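You operate a simulated robot arm through the tools that you are given. There is no shell and no other tool. Be economical: measure what you need, move in short steps, check, and stop when the job is done.

You are at the controls of a simulated robot arm. One attempt, no reset.

JOB
Stack the green paint bottle from the top of the dining table on top of the blue paint bottle. Then take the cotton reel from the top of the dining table and leave it on top of the grey empty can there.

Only the result counts: the job must be done as asked and must still hold three seconds after the hand-in. Knocking over, shifting, dropping, spilling or breaking anything else fails it.

ROBOT AND FRAMES
A 6-joint arm with a two-finger parallel gripper, fixed in place. Base frame: the origin is at the foot of the arm, x ahead of it, y to its left, z up; the work surface is at about z = 0. Readings come in mm, degrees, newtons and seconds.
With the tool pointing down near the work surface it reaches from about 140 to 580 mm from the base axis. Its first joint turns from -66.0 to 66.0 degrees. Payload 2.1 kg.
Tool frame: the origin (TCP) lies between the finger pads and is the grasp point; the fingertips stand 30 mm ahead of it; z points along the fingers, y is the line along which they close. The gripper opens to 94 mm. The fingers are 28 mm wide and 10 mm thick; the gripper's body (50 by 96 mm) begins 55 mm behind the TCP.
Orientation is that of the tool frame in the base frame, as a unit quaternion [x, y, z, w]. With the fingers straight down and closing along the base's y, the tool's x points along the base's -x, its y along +y and its z along -z.

CONTROLS
- The arm moves only by the tool send_rows. Its argument "targets" is a list of rows, each a list of 3 entries, a list of its own where there are three numbers: the opening, from 0 (shut) to 1 (fully open), then the shift along the tool's x, y, z in units of 25 mm (1.0 is 25 mm), then the turn, a rotation vector about the tool's x, y, z in units of 6 degrees (1.0 is 6 degrees). In form: [[grip, [x, y, z], [wx, wy, wz]], ...]. A call has 1 to 12 rows; each row shifts and turns the commanded pose from where the row before left it, along the tool's axes as they then stand. A call with a number of a shift or a turn outside -1 to 1 is refused whole. Each row takes 0.2 s and may step no farther than 50 mm and 8.6 degrees from the row before; otherwise, or with a gripper value out of range, the whole call is refused. Where a pose cannot be reached the arm comes as near as it can. A force on the tool above 40 N (or 10 N above the force at the start of the call, whichever is more), or a blocked arm, ends the call early, and 0.2 s more pass. The fingers move at their own pace (about 72 mm/s each) and stop on an object; they squeeze with about 34 N. The grip force told is the motor's: it shows also when the fingers shut on nothing. Time passes only in rows, and 0.2 s behind the last, so rows that do not move let the fingers close. The reply holds the time, the measured pose of the TCP, the force on the tool along the base axes, the opening and the grip force, in the units named above and with some noise.
- Cameras (640 x 400 px; columns grow to the right, rows downward): "scene" is fixed at [68.8, -391.4, 477.5]; the picture's right is [0.56, -0.83, 0.00], its down [-0.52, -0.36, -0.78] and it looks along [0.64, 0.44, -0.63] (base axes); focal length 215 px, centre (320, 200). "wrist" rides on the gripper at [-37, 0, -58] in the tool frame; the picture's right is [0.00, -1.00, 0.00], its down [0.97, 0.00, -0.24] and it looks along [0.24, 0.00, 0.97] (tool axes); focal length 218 px, centre (320, 200).
- camera(camera): a new picture of that camera. It takes no simulated time.
- locate(camera, pixels): for up to 12 pixels [column, row] of the newest picture of that camera ("zoom" is the newest enlarged one), the place [x, y, z] in the base frame of the surface seen there, good to about 2 mm. It takes no simulated time.
- inspect(camera, box): a new picture of the part [left, top, right, bottom] of that camera's present view, enlarged. It takes no simulated time.
- hand_in(): hands the job in; it is judged then, once.

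Go step by step. Measure first, check grasps and placings, and put right what went wrong. The budget is 80 turns and 46 pictures, counting those below and the enlarged ones. Unless the task says otherwise, let go and move clear before handing in, and close with one line.

The tools are called after ">>>" as a command line: name --argument value ..., lists and objects as JSON in quotes. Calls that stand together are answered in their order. send_rows: Moves the arm, as the interface text tells. Its arguments: {"type":"object","properties":{"targets":{"type":"array","items":{"type":"array"}}},"required":["targets"]} The other tools are called the same way: camera (camera) takes a picture; locate (camera, pixels) gives the place of the surface under pixels of a picture; inspect (camera, box) takes an enlarged picture of a part of a camera's view; hand_in () hands the job in.

At the start:

```text
clock: 0.0
position: [370.6, -12.1, 342.4]
tcp_rot: [0.0, 1.0, 0.0, 0.0]
force: [-1.6, -0.1, 0.5]
width: 93.6
finger_force: 0.2
```

scene: 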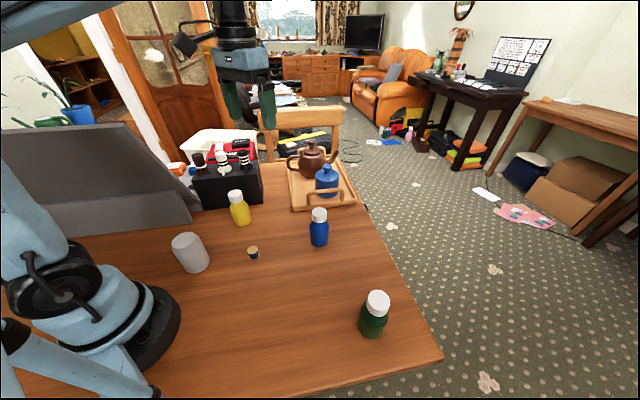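
wrist: 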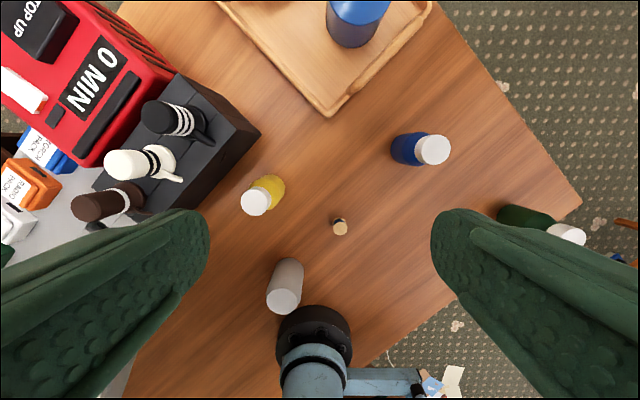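

The scene shows the green bottle near (373,315), the blue one near (319,228), the reel near (253,253) and the grey can near (190,252). I'll locate points on all four.

>>> inspect --camera "scene" --box '[160, 180, 420, 342]'

>>> locate --camera "scene" --pixels '[[377, 297], [372, 322], [371, 336], [319, 213], [319, 232], [319, 244], [253, 249], [253, 256], [186, 240], [192, 258], [196, 270], [239, 195]]'

>>> locate --camera "wrist" --pixels '[[434, 149], [567, 235], [340, 229], [285, 300], [255, 202], [404, 150], [515, 216], [288, 262], [338, 220]]'

```text
2.46 times, centred on (290, 261) of scene
```

zoom: 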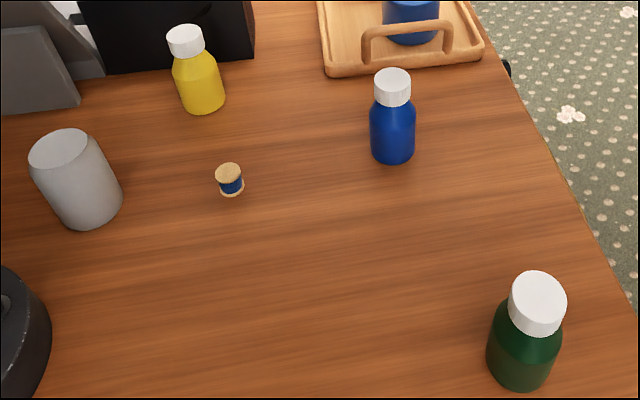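

```text
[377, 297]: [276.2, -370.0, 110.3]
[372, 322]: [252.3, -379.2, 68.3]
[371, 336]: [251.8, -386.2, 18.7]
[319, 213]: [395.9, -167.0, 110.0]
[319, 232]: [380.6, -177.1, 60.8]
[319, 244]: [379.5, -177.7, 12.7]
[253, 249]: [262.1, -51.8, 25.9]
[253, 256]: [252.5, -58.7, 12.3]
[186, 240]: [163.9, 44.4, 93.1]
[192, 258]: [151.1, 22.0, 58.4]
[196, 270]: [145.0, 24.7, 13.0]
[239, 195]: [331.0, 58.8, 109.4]
```

```text
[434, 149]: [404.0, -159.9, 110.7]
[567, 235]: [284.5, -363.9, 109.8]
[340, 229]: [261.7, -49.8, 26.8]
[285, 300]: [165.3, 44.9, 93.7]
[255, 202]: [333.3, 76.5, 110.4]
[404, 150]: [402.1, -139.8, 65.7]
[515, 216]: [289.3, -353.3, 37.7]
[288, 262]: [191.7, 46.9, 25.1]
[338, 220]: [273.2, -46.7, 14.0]
```

All caps stand at about z 110 and the can rim at about 93. Next I'll refine the centres on the zoom using the cap edges: green (510..567, 296), blue (375..411, 80), plus the can rim and the reel.

>>> locate --camera "zoom" --pixels '[[514, 290], [564, 298], [540, 276], [536, 313], [376, 80], [409, 80], [393, 72], [392, 90], [229, 166], [229, 180], [217, 172], [241, 172]]'

>>> locate --camera "zoom" --pixels '[[34, 155], [88, 140], [60, 133], [65, 164], [62, 150], [492, 350], [555, 350], [522, 340], [372, 130], [414, 130], [393, 125], [231, 186]]'

>>> inspect --camera "wrist" --box '[240, 200, 400, 300]'

```text
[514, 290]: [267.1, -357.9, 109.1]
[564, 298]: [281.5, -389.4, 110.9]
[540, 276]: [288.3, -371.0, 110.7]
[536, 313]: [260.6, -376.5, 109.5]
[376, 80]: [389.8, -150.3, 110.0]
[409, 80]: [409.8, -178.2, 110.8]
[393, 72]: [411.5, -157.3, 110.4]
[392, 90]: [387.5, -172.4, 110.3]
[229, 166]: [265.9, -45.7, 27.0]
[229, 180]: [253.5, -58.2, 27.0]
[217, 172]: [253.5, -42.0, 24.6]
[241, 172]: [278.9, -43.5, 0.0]
```

```text
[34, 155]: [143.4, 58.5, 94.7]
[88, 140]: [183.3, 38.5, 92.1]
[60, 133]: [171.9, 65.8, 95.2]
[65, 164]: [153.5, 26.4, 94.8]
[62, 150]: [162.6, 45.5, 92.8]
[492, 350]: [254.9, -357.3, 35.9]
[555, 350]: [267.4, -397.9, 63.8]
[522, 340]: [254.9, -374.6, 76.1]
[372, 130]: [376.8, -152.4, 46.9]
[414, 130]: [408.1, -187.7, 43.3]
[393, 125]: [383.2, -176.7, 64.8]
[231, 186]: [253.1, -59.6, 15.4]
```

```text
4.00 times, centred on (320, 250) of wrist
```

zoom: 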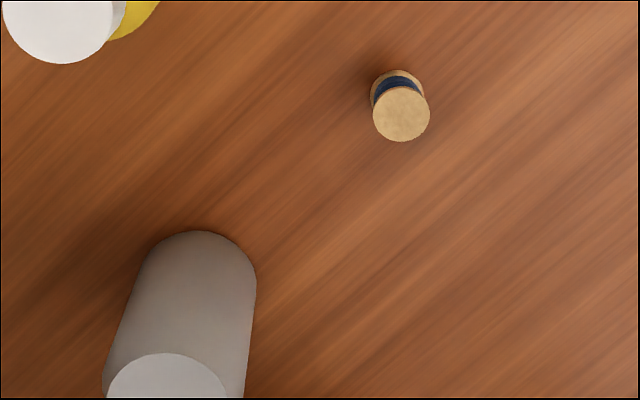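

Centres are now: green (274.5,-373.5), blue (399.5,-164.5), reel (261,-51, height 27), can (163,46, closed top at z≈93). I'll move above the green bottle at z≈200.

>>> send_rows --targets '[[1, [0.24, -0.9035, 0.356], [0, 0, 0]], [1, [0.24, -0.9035, 0.356], [0, 0, 0]], [1, [0.24, -0.9035, 0.356], [0, 0, 0]], [1, [0.24, -0.9035, 0.356], [0, 0, 0]], [1, [0.24, -0.9035, 0.356], [0, 0, 0]], [1, [0.24, -0.9035, 0.356], [0, 0, 0]], [1, [0.24, -0.9035, 0.356], [0, 0, 0]], [1, [0.24, -0.9035, 0.356], [0, 0, 0]], [1, [0.24, -0.9035, 0.356], [0, 0, 0]], [1, [0.24, -0.9035, 0.356], [0, 0, 0]], [1, [0.24, -0.9035, 0.356], [0, 0, 0]], [1, [0.24, -0.9035, 0.356], [0, 0, 0]]]'

>>> send_rows --targets '[[1, [0.24, -0.9035, 0.356], [0, 0, 0]], [1, [0.24, -0.9035, 0.356], [0, 0, 0]], [1, [0.24, -0.9035, 0.356], [0, 0, 0]], [1, [0.24, -0.9035, 0.356], [0, 0, 0]], [1, [0, 0, 0], [0, 0, 0]]]'

>>> camera --camera "wrist"

```text
clock: 2.6
position: [300.9, -284.6, 235.2]
tcp_rot: [0.0, 1.0, -0.001, 0.0]
force: [0.4, -1.1, 0.4]
width: 94.1
finger_force: 0.0
```

```text
clock: 3.8
position: [275.0, -373.0, 199.5]
tcp_rot: [0.0, 1.0, 0.0, 0.0]
force: [0.2, -0.1, 0.3]
width: 93.8
finger_force: 0.1
```

```text
41 pictures are left
```

wrist: 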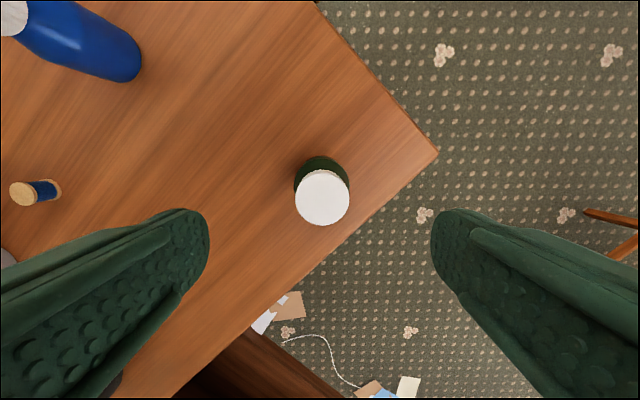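

The cap is centred at about (322,197), on the tool's y axis. I'll check its edges.

>>> locate --camera "wrist" --pixels '[[297, 197], [347, 197], [322, 172], [322, 222], [322, 160], [322, 197]]'

```text
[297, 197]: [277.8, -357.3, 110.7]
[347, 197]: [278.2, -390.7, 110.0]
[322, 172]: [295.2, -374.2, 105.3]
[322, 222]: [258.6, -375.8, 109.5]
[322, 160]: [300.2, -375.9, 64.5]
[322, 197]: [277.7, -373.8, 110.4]
```

The centre is about (276.5,-374), so I'll nudge slightly and descend to z=62, then close.

>>> send_rows --targets '[[1, [-0.06, -0.04, 0.9], [0, 0, 0]], [1, [0, 0, 0.9], [0, 0, 0]], [1, [0, 0, 0.9], [0, 0, 0]], [1, [0, 0, 0.8], [0, 0, 0]], [1, [0, 0, 0.8], [0, 0, 0]], [1, [0, 0, 0.7], [0, 0, 0]], [1, [0, 0, 0.5], [0, 0, 0]], [1, [0, 0, 0], [0, 0, 0]]]'

```text
clock: 5.6
position: [275.0, -373.9, 62.2]
tcp_rot: [0.0, 1.0, 0.0, 0.001]
force: [0.4, 1.6, -0.4]
width: 93.9
finger_force: 0.1
```

No contact so far, so I'll close the fingers.

>>> send_rows --targets '[[0.3, [0, 0, 0], [0, 0, 0]], [0.3, [0, 0, 0], [0, 0, 0]], [0, [0, 0, 0], [0, 0, 0]], [0, [0, 0, 0], [0, 0, 0]], [0, [0, 0, 0], [0, 0, 0]]]'

```text
clock: 6.8
position: [274.6, -373.7, 63.6]
tcp_rot: [0.0, 1.0, 0.0, 0.0]
force: [1.2, -0.4, 0.1]
width: 51.0
finger_force: 33.8
```

The fingers hold the bottle at 51 mm. I'll lift and look.

>>> send_rows --targets '[[0, [0, 0, -0.3], [0, 0, 0]], [0, [0, 0, -0.7], [0, 0, 0]], [0, [0, 0, -0.9], [0, 0, 0]], [0, [0, 0, -0.9], [0, 0, 0]], [0, [0, 0, -0.9], [0, 0, 0]], [0, [0, 0, -0.9], [0, 0, 0]], [0, [0, 0, -0.9], [0, 0, 0]], [0, [0, 0, -0.9], [0, 0, 0]], [0, [0, 0, 0], [0, 0, 0]]]'

>>> camera --camera "scene"

>>> camera --camera "wrist"

```text
clock: 8.8
position: [275.4, -374.1, 222.4]
tcp_rot: [-0.001, 1.0, 0.0, 0.0]
force: [0.0, -0.7, -1.8]
width: 51.2
finger_force: 33.9
```

```text
40 pictures are left
```

scene: 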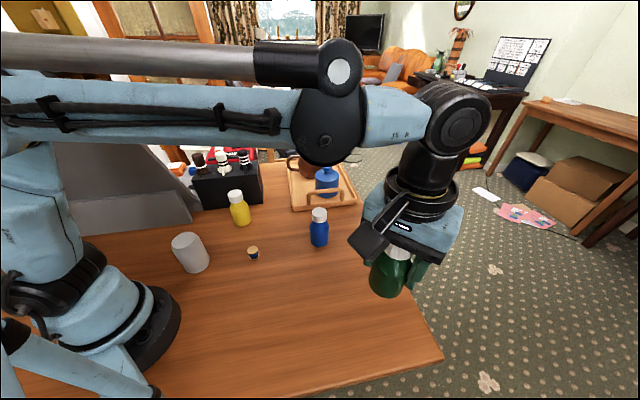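

```text
39 pictures are left
```

wrist: 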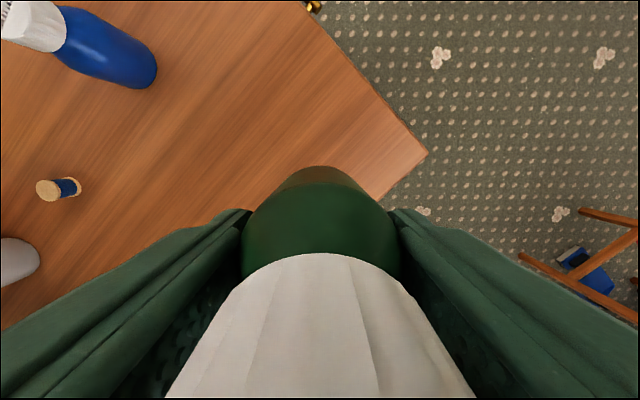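

The green bottle is held upright. I'll measure the blue cap more precisely before carrying.

>>> inspect --camera "scene" --box '[280, 195, 360, 245]'

>>> locate --camera "wrist" --pixels '[[320, 256], [240, 310], [400, 310], [320, 300], [320, 168], [320, 240], [250, 250], [395, 250]]'

```text
8.00 times, centred on (320, 220) of scene
```

zoom: 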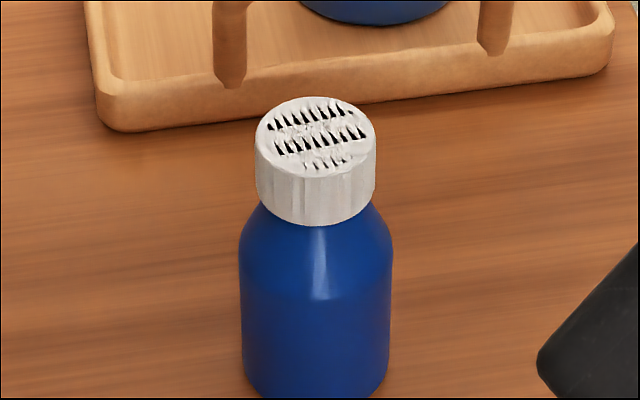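

```text
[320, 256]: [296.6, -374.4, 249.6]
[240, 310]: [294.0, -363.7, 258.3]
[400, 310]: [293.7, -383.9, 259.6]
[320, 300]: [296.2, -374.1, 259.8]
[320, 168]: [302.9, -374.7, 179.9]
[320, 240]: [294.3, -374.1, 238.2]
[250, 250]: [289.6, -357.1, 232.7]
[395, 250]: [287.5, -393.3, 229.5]
```

>>> locate --camera "zoom" --pixels '[[257, 135], [373, 135], [315, 99], [315, 171], [315, 135], [270, 112], [360, 158], [270, 158], [360, 112], [242, 320], [389, 320], [316, 320]]'

```text
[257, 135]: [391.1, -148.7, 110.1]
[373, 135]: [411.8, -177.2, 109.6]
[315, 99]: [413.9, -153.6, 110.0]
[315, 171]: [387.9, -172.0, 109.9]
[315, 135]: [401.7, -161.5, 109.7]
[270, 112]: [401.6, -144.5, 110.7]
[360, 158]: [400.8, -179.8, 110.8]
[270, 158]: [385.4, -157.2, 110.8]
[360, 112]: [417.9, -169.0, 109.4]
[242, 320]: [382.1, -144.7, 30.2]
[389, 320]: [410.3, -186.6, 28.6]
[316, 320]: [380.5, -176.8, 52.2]
```

Blue cap centre is (401,-163,110), and the green axis sits about +2.5 mm in x from the TCP. I'll carry it over to (398.8,-162.8) at z 222.

>>> send_rows --targets '[[0, [-0.494, 0.845, 0], [0, 0, 0]], [0, [-0.494, 0.845, 0], [0, 0, 0]], [0, [-0.494, 0.845, 0], [0, 0, 0]], [0, [-0.494, 0.845, 0], [0, 0, 0]], [0, [-0.494, 0.845, 0], [0, 0, 0]], [0, [-0.494, 0.845, 0], [0, 0, 0]], [0, [-0.494, 0.845, 0], [0, 0, 0]], [0, [-0.494, 0.845, 0], [0, 0, 0]], [0, [-0.494, 0.845, 0], [0, 0, 0]], [0, [-0.494, 0.845, 0], [0, 0, 0]], [0, [0, 0, 0], [0, 0, 0]]]'

>>> inspect --camera "scene" --box '[240, 130, 400, 250]'

```text
clock: 11.2
position: [400.8, -163.6, 223.7]
tcp_rot: [0.0, 1.0, 0.0, 0.0]
force: [0.5, 0.4, -2.2]
width: 51.2
finger_force: 33.8
```

```text
3.33 times, centred on (320, 190) of scene
```

zoom: 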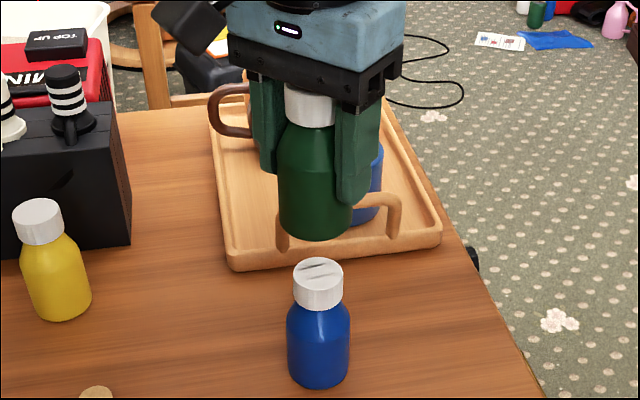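

It's aligned. I'll descend most of the way and then use fine steps, watching the force.

>>> send_rows --targets '[[0, [0, 0, 0.6], [0, 0, 0]], [0, [0, 0, 0.5], [0, 0, 0]], [0, [0, 0, 0.4], [0, 0, 0]], [0, [0, 0, 0.2], [0, 0, 0]], [0, [0, 0, 0.1], [0, 0, 0]], [0, [0, 0, 0], [0, 0, 0]], [0, [0, 0, 0], [0, 0, 0]]]'

>>> inspect --camera "scene" --box '[270, 150, 370, 250]'

```text
clock: 12.8
position: [400.3, -163.9, 178.7]
tcp_rot: [0.0, 1.0, 0.001, 0.001]
force: [1.5, -0.6, -1.9]
width: 51.1
finger_force: 33.9
```

```text
4.00 times, centred on (320, 200) of scene
```

zoom: 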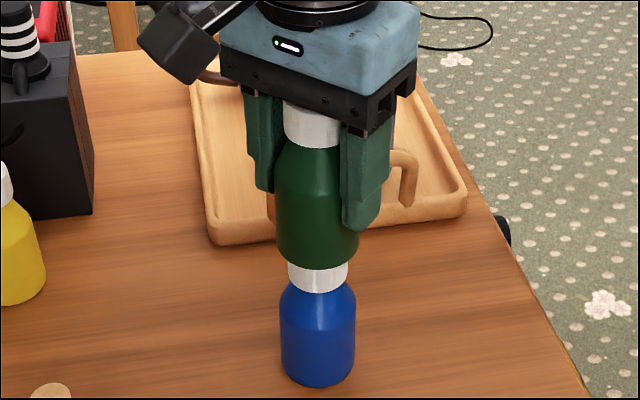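

The green bottle's axis (col 317) lines up with the blue cap (318). I'll lower by about 1 mm per row.

>>> send_rows --targets '[[0, [0.04, 0, 0.04], [0, 0, 0]], [0, [0, 0, 0.04], [0, 0, 0]], [0, [0, 0, 0.04], [0, 0, 0]], [0, [0, 0, 0], [0, 0, 0]]]'

```text
clock: 13.8
position: [399.2, -165.1, 173.6]
tcp_rot: [0.001, 1.0, 0.0, 0.0]
force: [-0.4, -0.4, -2.0]
width: 51.0
finger_force: 34.4
```

There's no contact yet (force still -2 N, the bottle's weight). I'll continue in small steps.

>>> send_rows --targets '[[0, [0, 0, 0.03], [0, 0, 0]], [0, [0, 0, 0.03], [0, 0, 0]], [0, [0, 0, 0], [0, 0, 0]]]'

```text
clock: 14.6
position: [398.4, -165.1, 171.9]
tcp_rot: [-0.001, 1.0, 0.0, 0.001]
force: [2.3, -1.0, 17.9]
width: 51.2
finger_force: 34.1
```

That's contact at +18 N. I'll ease up a hair and open slowly.

>>> send_rows --targets '[[0, [0, 0, -0.02], [0, 0, 0]], [0, [0, 0, 0], [0, 0, 0]]]'

>>> inspect --camera "scene" --box '[270, 150, 370, 250]'

```text
clock: 15.2
position: [399.4, -163.8, 171.9]
tcp_rot: [0.0, 1.0, -0.001, 0.0]
force: [4.6, -5.1, 29.4]
width: 51.2
finger_force: 34.3
```

```text
4.00 times, centred on (320, 200) of scene
```

zoom: 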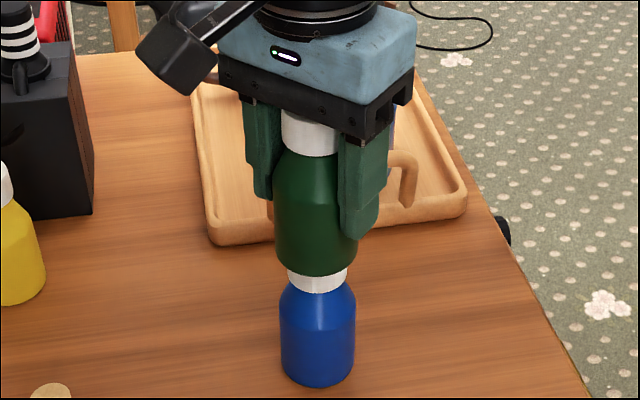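

The force is still 29 N because of lag, so I'll raise another 1 mm.

>>> send_rows --targets '[[0, [0, 0, -0.03], [0, 0, 0]], [0, [0, 0, 0], [0, 0, 0]], [0, [0, 0, 0], [0, 0, 0]]]'

```text
clock: 16.0
position: [397.7, -164.2, 173.1]
tcp_rot: [0.0, 1.0, 0.0, 0.001]
force: [-0.5, -2.5, 6.4]
width: 51.2
finger_force: 34.0
```

It now rests lightly at 6 N. I'll open gradually.

>>> send_rows --targets '[[0.56, [0, 0, 0], [0, 0, 0]], [0.58, [0, 0, 0], [0, 0, 0]], [0.62, [0, 0, 0], [0, 0, 0]], [0.7, [0, 0, 0], [0, 0, 0]], [0.85, [0, 0, 0], [0, 0, 0]], [1, [0, 0, 0], [0, 0, 0]], [1, [0, 0, 0], [0, 0, 0]]]'

>>> inspect --camera "scene" --box '[270, 150, 370, 250]'

```text
clock: 17.6
position: [398.9, -163.6, 173.3]
tcp_rot: [0.0, 1.0, 0.001, 0.0]
force: [-0.2, -0.1, -0.6]
width: 94.2
finger_force: 0.0
```

```text
4.00 times, centred on (320, 200) of scene
```

zoom: 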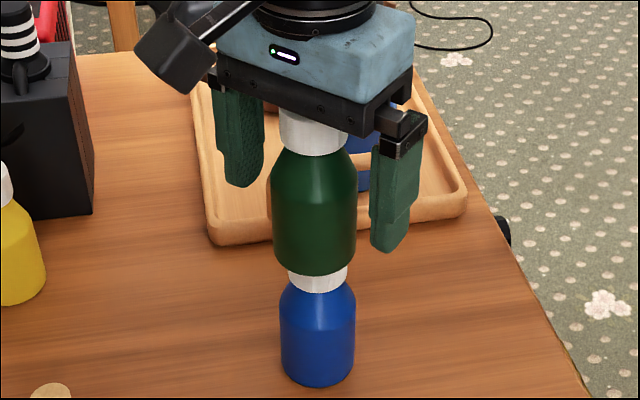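

The stack stands on its own. I'll rise 120 mm to clear it, then move over the reel.

>>> send_rows --targets '[[1, [0, 0, -0.4], [0, 0, 0]], [1, [0, 0, -0.8], [0, 0, 0]], [1, [0, 0, -0.9], [0, 0, 0]], [1, [0, 0, -0.9], [0, 0, 0]], [1, [0, 0, -0.9], [0, 0, 0]], [1, [0, 0, -0.9], [0, 0, 0]], [1, [0, 0, 0], [0, 0, 0]]]'

>>> send_rows --targets '[[1, [0.76, 0.627, 0], [0, 0, 0]], [1, [0.76, 0.627, 0], [0, 0, 0]], [1, [0.76, 0.627, 0], [0, 0, 0]], [1, [0.76, 0.627, 0], [0, 0, 0]], [1, [0.76, 0.627, 0.9], [0, 0, 0]], [1, [0.76, 0.627, 0.9], [0, 0, 0]], [1, [0.7, 0.627, 0.9], [0, 0, 0]], [1, [0, 0, 0.9], [0, 0, 0]], [1, [0, 0, 0.9], [0, 0, 0]], [1, [0, 0, 0], [0, 0, 0]]]'

>>> camera --camera "wrist"

>>> camera --camera "scene"

```text
clock: 19.2
position: [400.2, -162.3, 293.1]
tcp_rot: [0.0, 1.0, -0.001, 0.0]
force: [0.8, -0.1, 0.0]
width: 94.1
finger_force: 0.0
```

```text
clock: 21.4
position: [266.4, -54.5, 180.0]
tcp_rot: [0.001, 1.0, 0.0, 0.0]
force: [0.3, 0.0, -0.5]
width: 93.8
finger_force: 0.0
```

```text
33 pictures are left
```

wrist: 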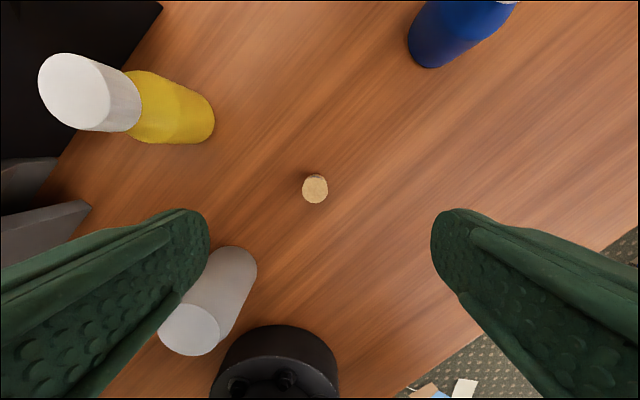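

```text
32 pictures are left
```

scene: 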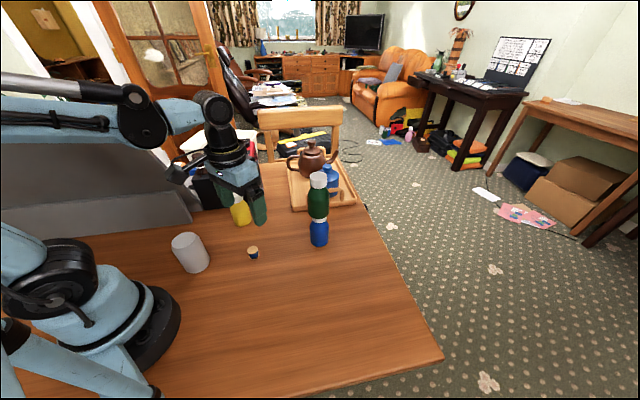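

The stack holds. The reel's top is at (315,188) in the wrist view and the can's top at about (189,330). I'll measure both.

>>> locate --camera "wrist" --pixels '[[303, 190], [327, 190], [315, 178], [315, 201], [315, 189], [160, 330], [219, 330], [189, 306], [189, 354], [189, 330]]'

>>> inspect --camera "wrist" --box '[275, 165, 355, 215]'

```text
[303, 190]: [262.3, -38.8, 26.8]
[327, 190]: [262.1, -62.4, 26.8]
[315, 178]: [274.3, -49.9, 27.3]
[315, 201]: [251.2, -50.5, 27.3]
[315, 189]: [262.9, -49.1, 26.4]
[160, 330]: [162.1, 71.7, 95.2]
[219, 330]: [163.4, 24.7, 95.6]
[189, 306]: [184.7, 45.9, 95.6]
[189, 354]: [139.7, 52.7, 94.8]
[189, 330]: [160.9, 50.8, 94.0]
```

```text
8.00 times, centred on (315, 190) of wrist
```

zoom: 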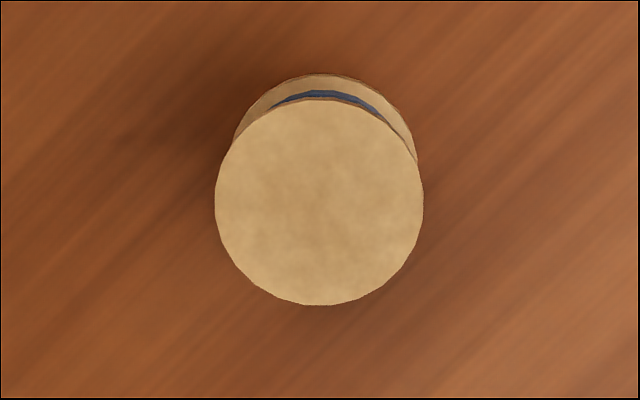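

Reel centre is (262.5,-50.4), r 12, h 27; can centre is (162,48), r 24. I'll descend onto the reel to TCP z≈37, opening reduced to about 0.6 (56 mm).

>>> send_rows --targets '[[0.7, [0.17, 0.144, 0.8], [0, 0, 0]], [0.7, [0, 0, 0.9], [0, 0, 0]], [0.7, [0, 0, 0.9], [0, 0, 0]], [0.7, [0, 0, 0.9], [0, 0, 0]], [0.7, [0, 0, 0.9], [0, 0, 0]], [0.7, [0, 0, 0.6], [0, 0, 0]], [0.7, [0, 0, 0.4], [0, 0, 0]], [0.7, [0, 0, 0.3], [0, 0, 0]], [0.7, [0, 0, 0], [0, 0, 0]]]'

>>> camera --camera "wrist"

```text
clock: 23.4
position: [262.7, -52.1, 37.2]
tcp_rot: [0.0, 1.0, 0.0, 0.0]
force: [-0.5, -0.4, -0.1]
width: 66.1
finger_force: 0.1
```

```text
30 pictures are left
```

wrist: 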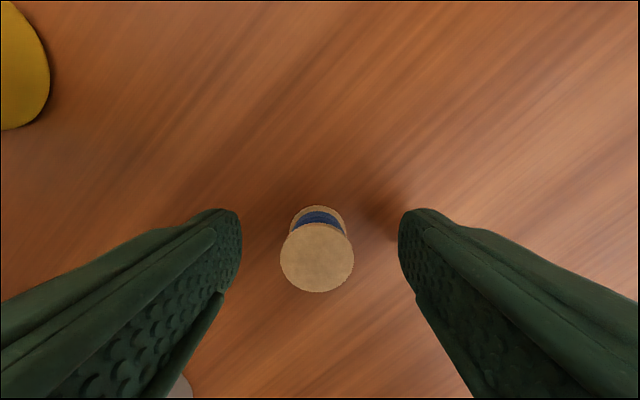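

The reel (317,258) is centred between the fingers, so I'll close.

>>> send_rows --targets '[[0.4, [0, 0, 0], [0, 0, 0]], [0.3, [0, 0, 0], [0, 0, 0]], [0, [0, 0, 0], [0, 0, 0]], [0, [0, 0, 0], [0, 0, 0]], [0, [0, 0, 0], [0, 0, 0]]]'

>>> camera --camera "wrist"

```text
clock: 24.6
position: [263.1, -51.0, 37.2]
tcp_rot: [0.0, 1.0, 0.0, 0.0]
force: [0.0, -0.4, 0.1]
width: 22.8
finger_force: 33.6
```

```text
29 pictures are left
```

wrist: 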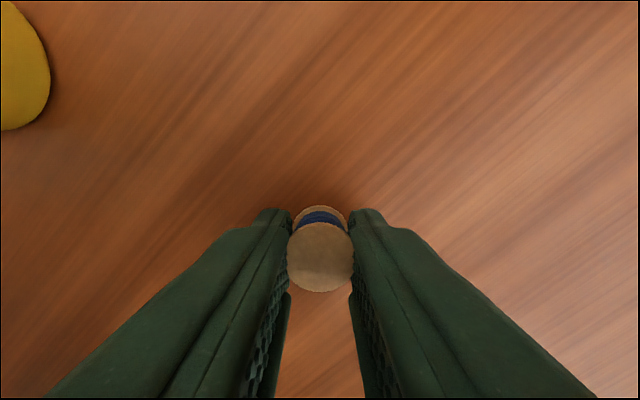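

The reel is gripped at 22.8 mm and upright. I'll lift 130 mm and carry it above the can.

>>> send_rows --targets '[[0, [0, 0, -0.3], [0, 0, 0]], [0, [0, 0, -0.7], [0, 0, 0]], [0, [0, 0, -0.9], [0, 0, 0]], [0, [0, 0, -0.9], [0, 0, 0]], [0, [0, 0, -0.9], [0, 0, 0]], [0, [0, 0, -0.9], [0, 0, 0]], [0, [0, 0, -0.6], [0, 0, 0]], [0, [0, 0, 0], [0, 0, 0]]]'

>>> send_rows --targets '[[0, [0.5, 0.5, 0], [0, 0, 0]], [0, [0.5, 0.5, 0], [0, 0, 0]], [0, [0.5, 0.5, 0], [0, 0, 0]], [0, [0.5, 0.5, 0], [0, 0, 0]], [0, [0.5, 0.5, 0], [0, 0, 0]], [0, [0.5, 0.5, 0], [0, 0, 0]], [0, [0.5, 0.5, 0], [0, 0, 0]], [0, [0.5, 0.46, 0], [0, 0, 0]], [0, [0, 0, 0], [0, 0, 0]]]'

>>> camera --camera "wrist"

>>> inspect --camera "scene" --box '[110, 160, 270, 280]'

```text
clock: 26.4
position: [261.7, -49.6, 169.1]
tcp_rot: [0.0, 1.0, 0.0, 0.0]
force: [-0.3, 0.9, 0.0]
width: 23.8
finger_force: 34.7
```

```text
clock: 28.4
position: [159.9, 47.4, 169.2]
tcp_rot: [0.0, 1.0, 0.0, 0.0]
force: [0.1, 0.1, -0.2]
width: 23.3
finger_force: 34.6
```

```text
28 pictures are left
```

wrist: 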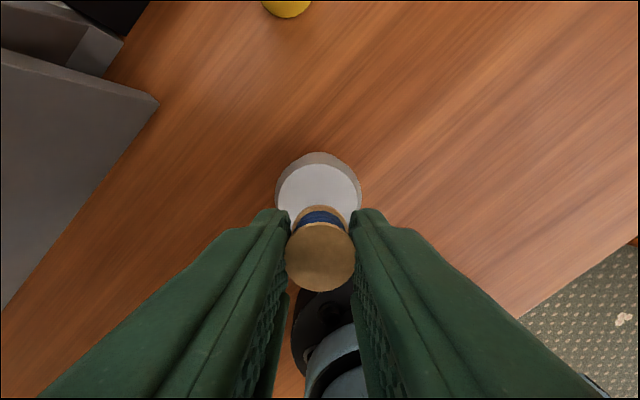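

```text
3.33 times, centred on (190, 220) of scene
```

zoom: 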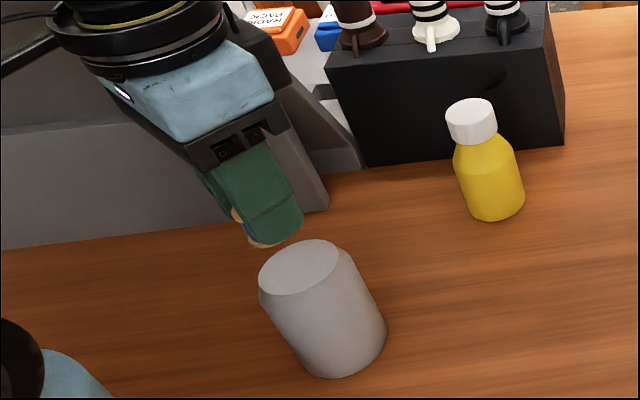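

I'll check the can's top edges in the wrist view before lowering.

>>> locate --camera "wrist" --pixels '[[279, 200], [358, 200], [319, 168], [319, 156], [290, 180], [348, 180], [319, 190], [321, 258]]'

```text
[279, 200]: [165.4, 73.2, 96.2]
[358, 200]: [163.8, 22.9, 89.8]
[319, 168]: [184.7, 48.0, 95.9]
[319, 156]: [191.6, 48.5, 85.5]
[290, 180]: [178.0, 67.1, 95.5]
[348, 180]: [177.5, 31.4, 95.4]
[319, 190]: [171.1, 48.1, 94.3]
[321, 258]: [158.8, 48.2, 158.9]
```

The can's centre is about (162,48.3), with the top plate at 94.3 and rim at 95.7. I'll nudge +1.5 mm in x and lower by 34 mm.

>>> send_rows --targets '[[0, [-0.06, 0, 0.5], [0, 0, 0]], [0, [0, 0, 0.4], [0, 0, 0]], [0, [0, 0, 0.3], [0, 0, 0]], [0, [0, 0, 0.16], [0, 0, 0]], [0, [0, 0, 0], [0, 0, 0]], [0, [0, 0, 0], [0, 0, 0]]]'

>>> inspect --camera "scene" --box '[150, 210, 230, 270]'

```text
clock: 29.8
position: [164.2, 49.4, 133.9]
tcp_rot: [-0.001, 1.0, 0.0, 0.0]
force: [0.4, 0.7, -0.5]
width: 23.4
finger_force: 34.1
```

```text
6.67 times, centred on (190, 240) of scene
```

zoom: 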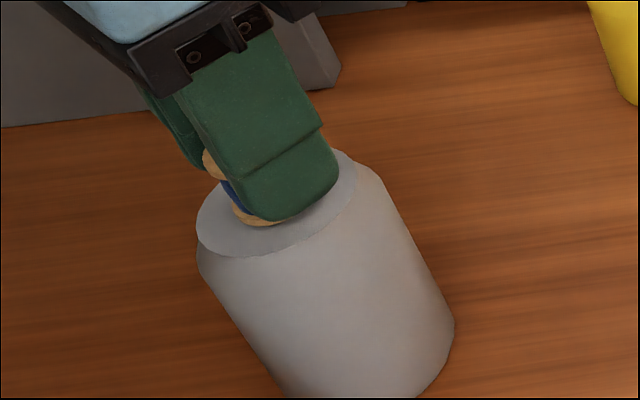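

The reel is a few mm above the can and near its centre. I'll lower in fine steps.

>>> send_rows --targets '[[0, [0, 0, 0.03], [0, 0, 0]], [0, [0, 0, 0.03], [0, 0, 0]], [0, [0, 0, 0.03], [0, 0, 0]], [0, [0, 0, 0], [0, 0, 0]]]'

```text
clock: 30.8
position: [163.9, 47.6, 132.0]
tcp_rot: [0.0, 1.0, -0.001, 0.0]
force: [-1.0, 0.8, 1.5]
width: 23.4
finger_force: 34.0
```

>>> send_rows --targets '[[0, [0, 0, 0.03], [0, 0, 0]], [0, [0, 0, 0], [0, 0, 0]], [0, [0, 0, 0], [0, 0, 0]]]'

```text
clock: 31.6
position: [164.7, 48.0, 131.7]
tcp_rot: [0.0, 1.0, 0.0, 0.0]
force: [1.0, -1.2, 6.6]
width: 23.7
finger_force: 33.8
```

The +6.6 N reading shows it's seated on the can. I'll open gently, keeping the fingers clear, then look.

>>> send_rows --targets '[[0.26, [0, 0, 0], [0, 0, 0]], [0.29, [0, 0, 0], [0, 0, 0]], [0.34, [0, 0, 0], [0, 0, 0]], [0.42, [0, 0, 0], [0, 0, 0]], [0.55, [0, 0, 0], [0, 0, 0]], [0.55, [0, 0, 0], [0, 0, 0]]]'

>>> camera --camera "wrist"

```text
clock: 33.0
position: [163.5, 48.4, 131.5]
tcp_rot: [0.0, 1.0, 0.001, 0.0]
force: [-0.8, -0.2, 0.8]
width: 51.6
finger_force: 0.2
```

```text
25 pictures are left
```

wrist: 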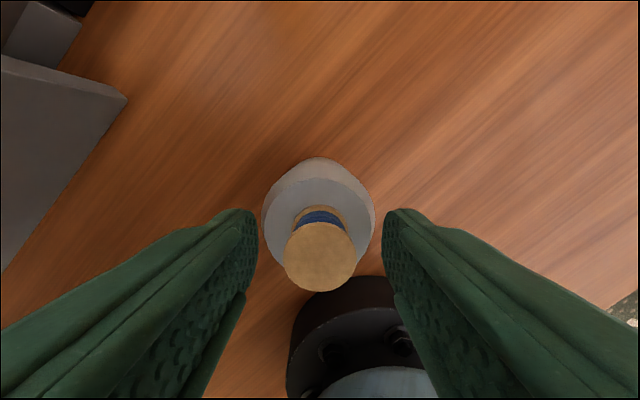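

The reel stands centred on the can, free of the fingers. I'll rise clear and check everything.

>>> send_rows --targets '[[0.55, [0, 0, -0.3], [0, 0, 0]], [0.55, [0, 0, -0.6], [0, 0, 0]], [0.55, [0, 0, -0.8], [0, 0, 0]], [0.55, [0, 0, -0.8], [0, 0, 0]], [0.55, [0, 0, -0.8], [0, 0, 0]], [0.55, [0, 0, -0.8], [0, 0, 0]], [0.55, [0, 0, 0], [0, 0, 0]]]'

>>> camera --camera "scene"

```text
clock: 34.6
position: [164.4, 47.1, 233.5]
tcp_rot: [0.0, 1.0, 0.001, 0.001]
force: [-0.4, 0.0, 0.1]
width: 51.9
finger_force: 0.1
```

```text
24 pictures are left
```

scene: 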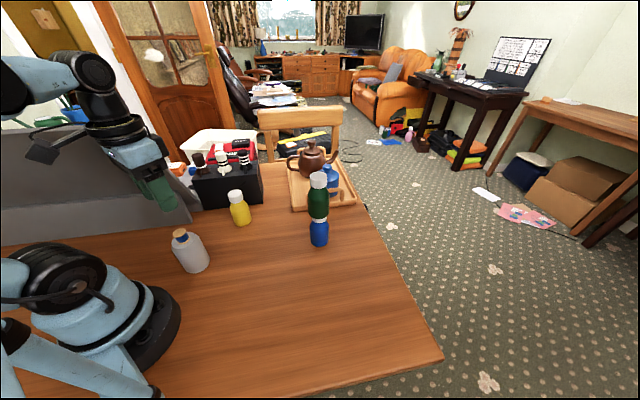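

The green bottle stands on the blue one (319,205) and the reel on the can (180,237). The gripper is clear, so I'll hand in.

>>> hand_in

```text
The job is handed in.
```

I've handed the job in: the green paint bottle is stacked on the blue one and the cotton reel is on the grey can. In the last picture both stood upright, and nothing else looked shifted.
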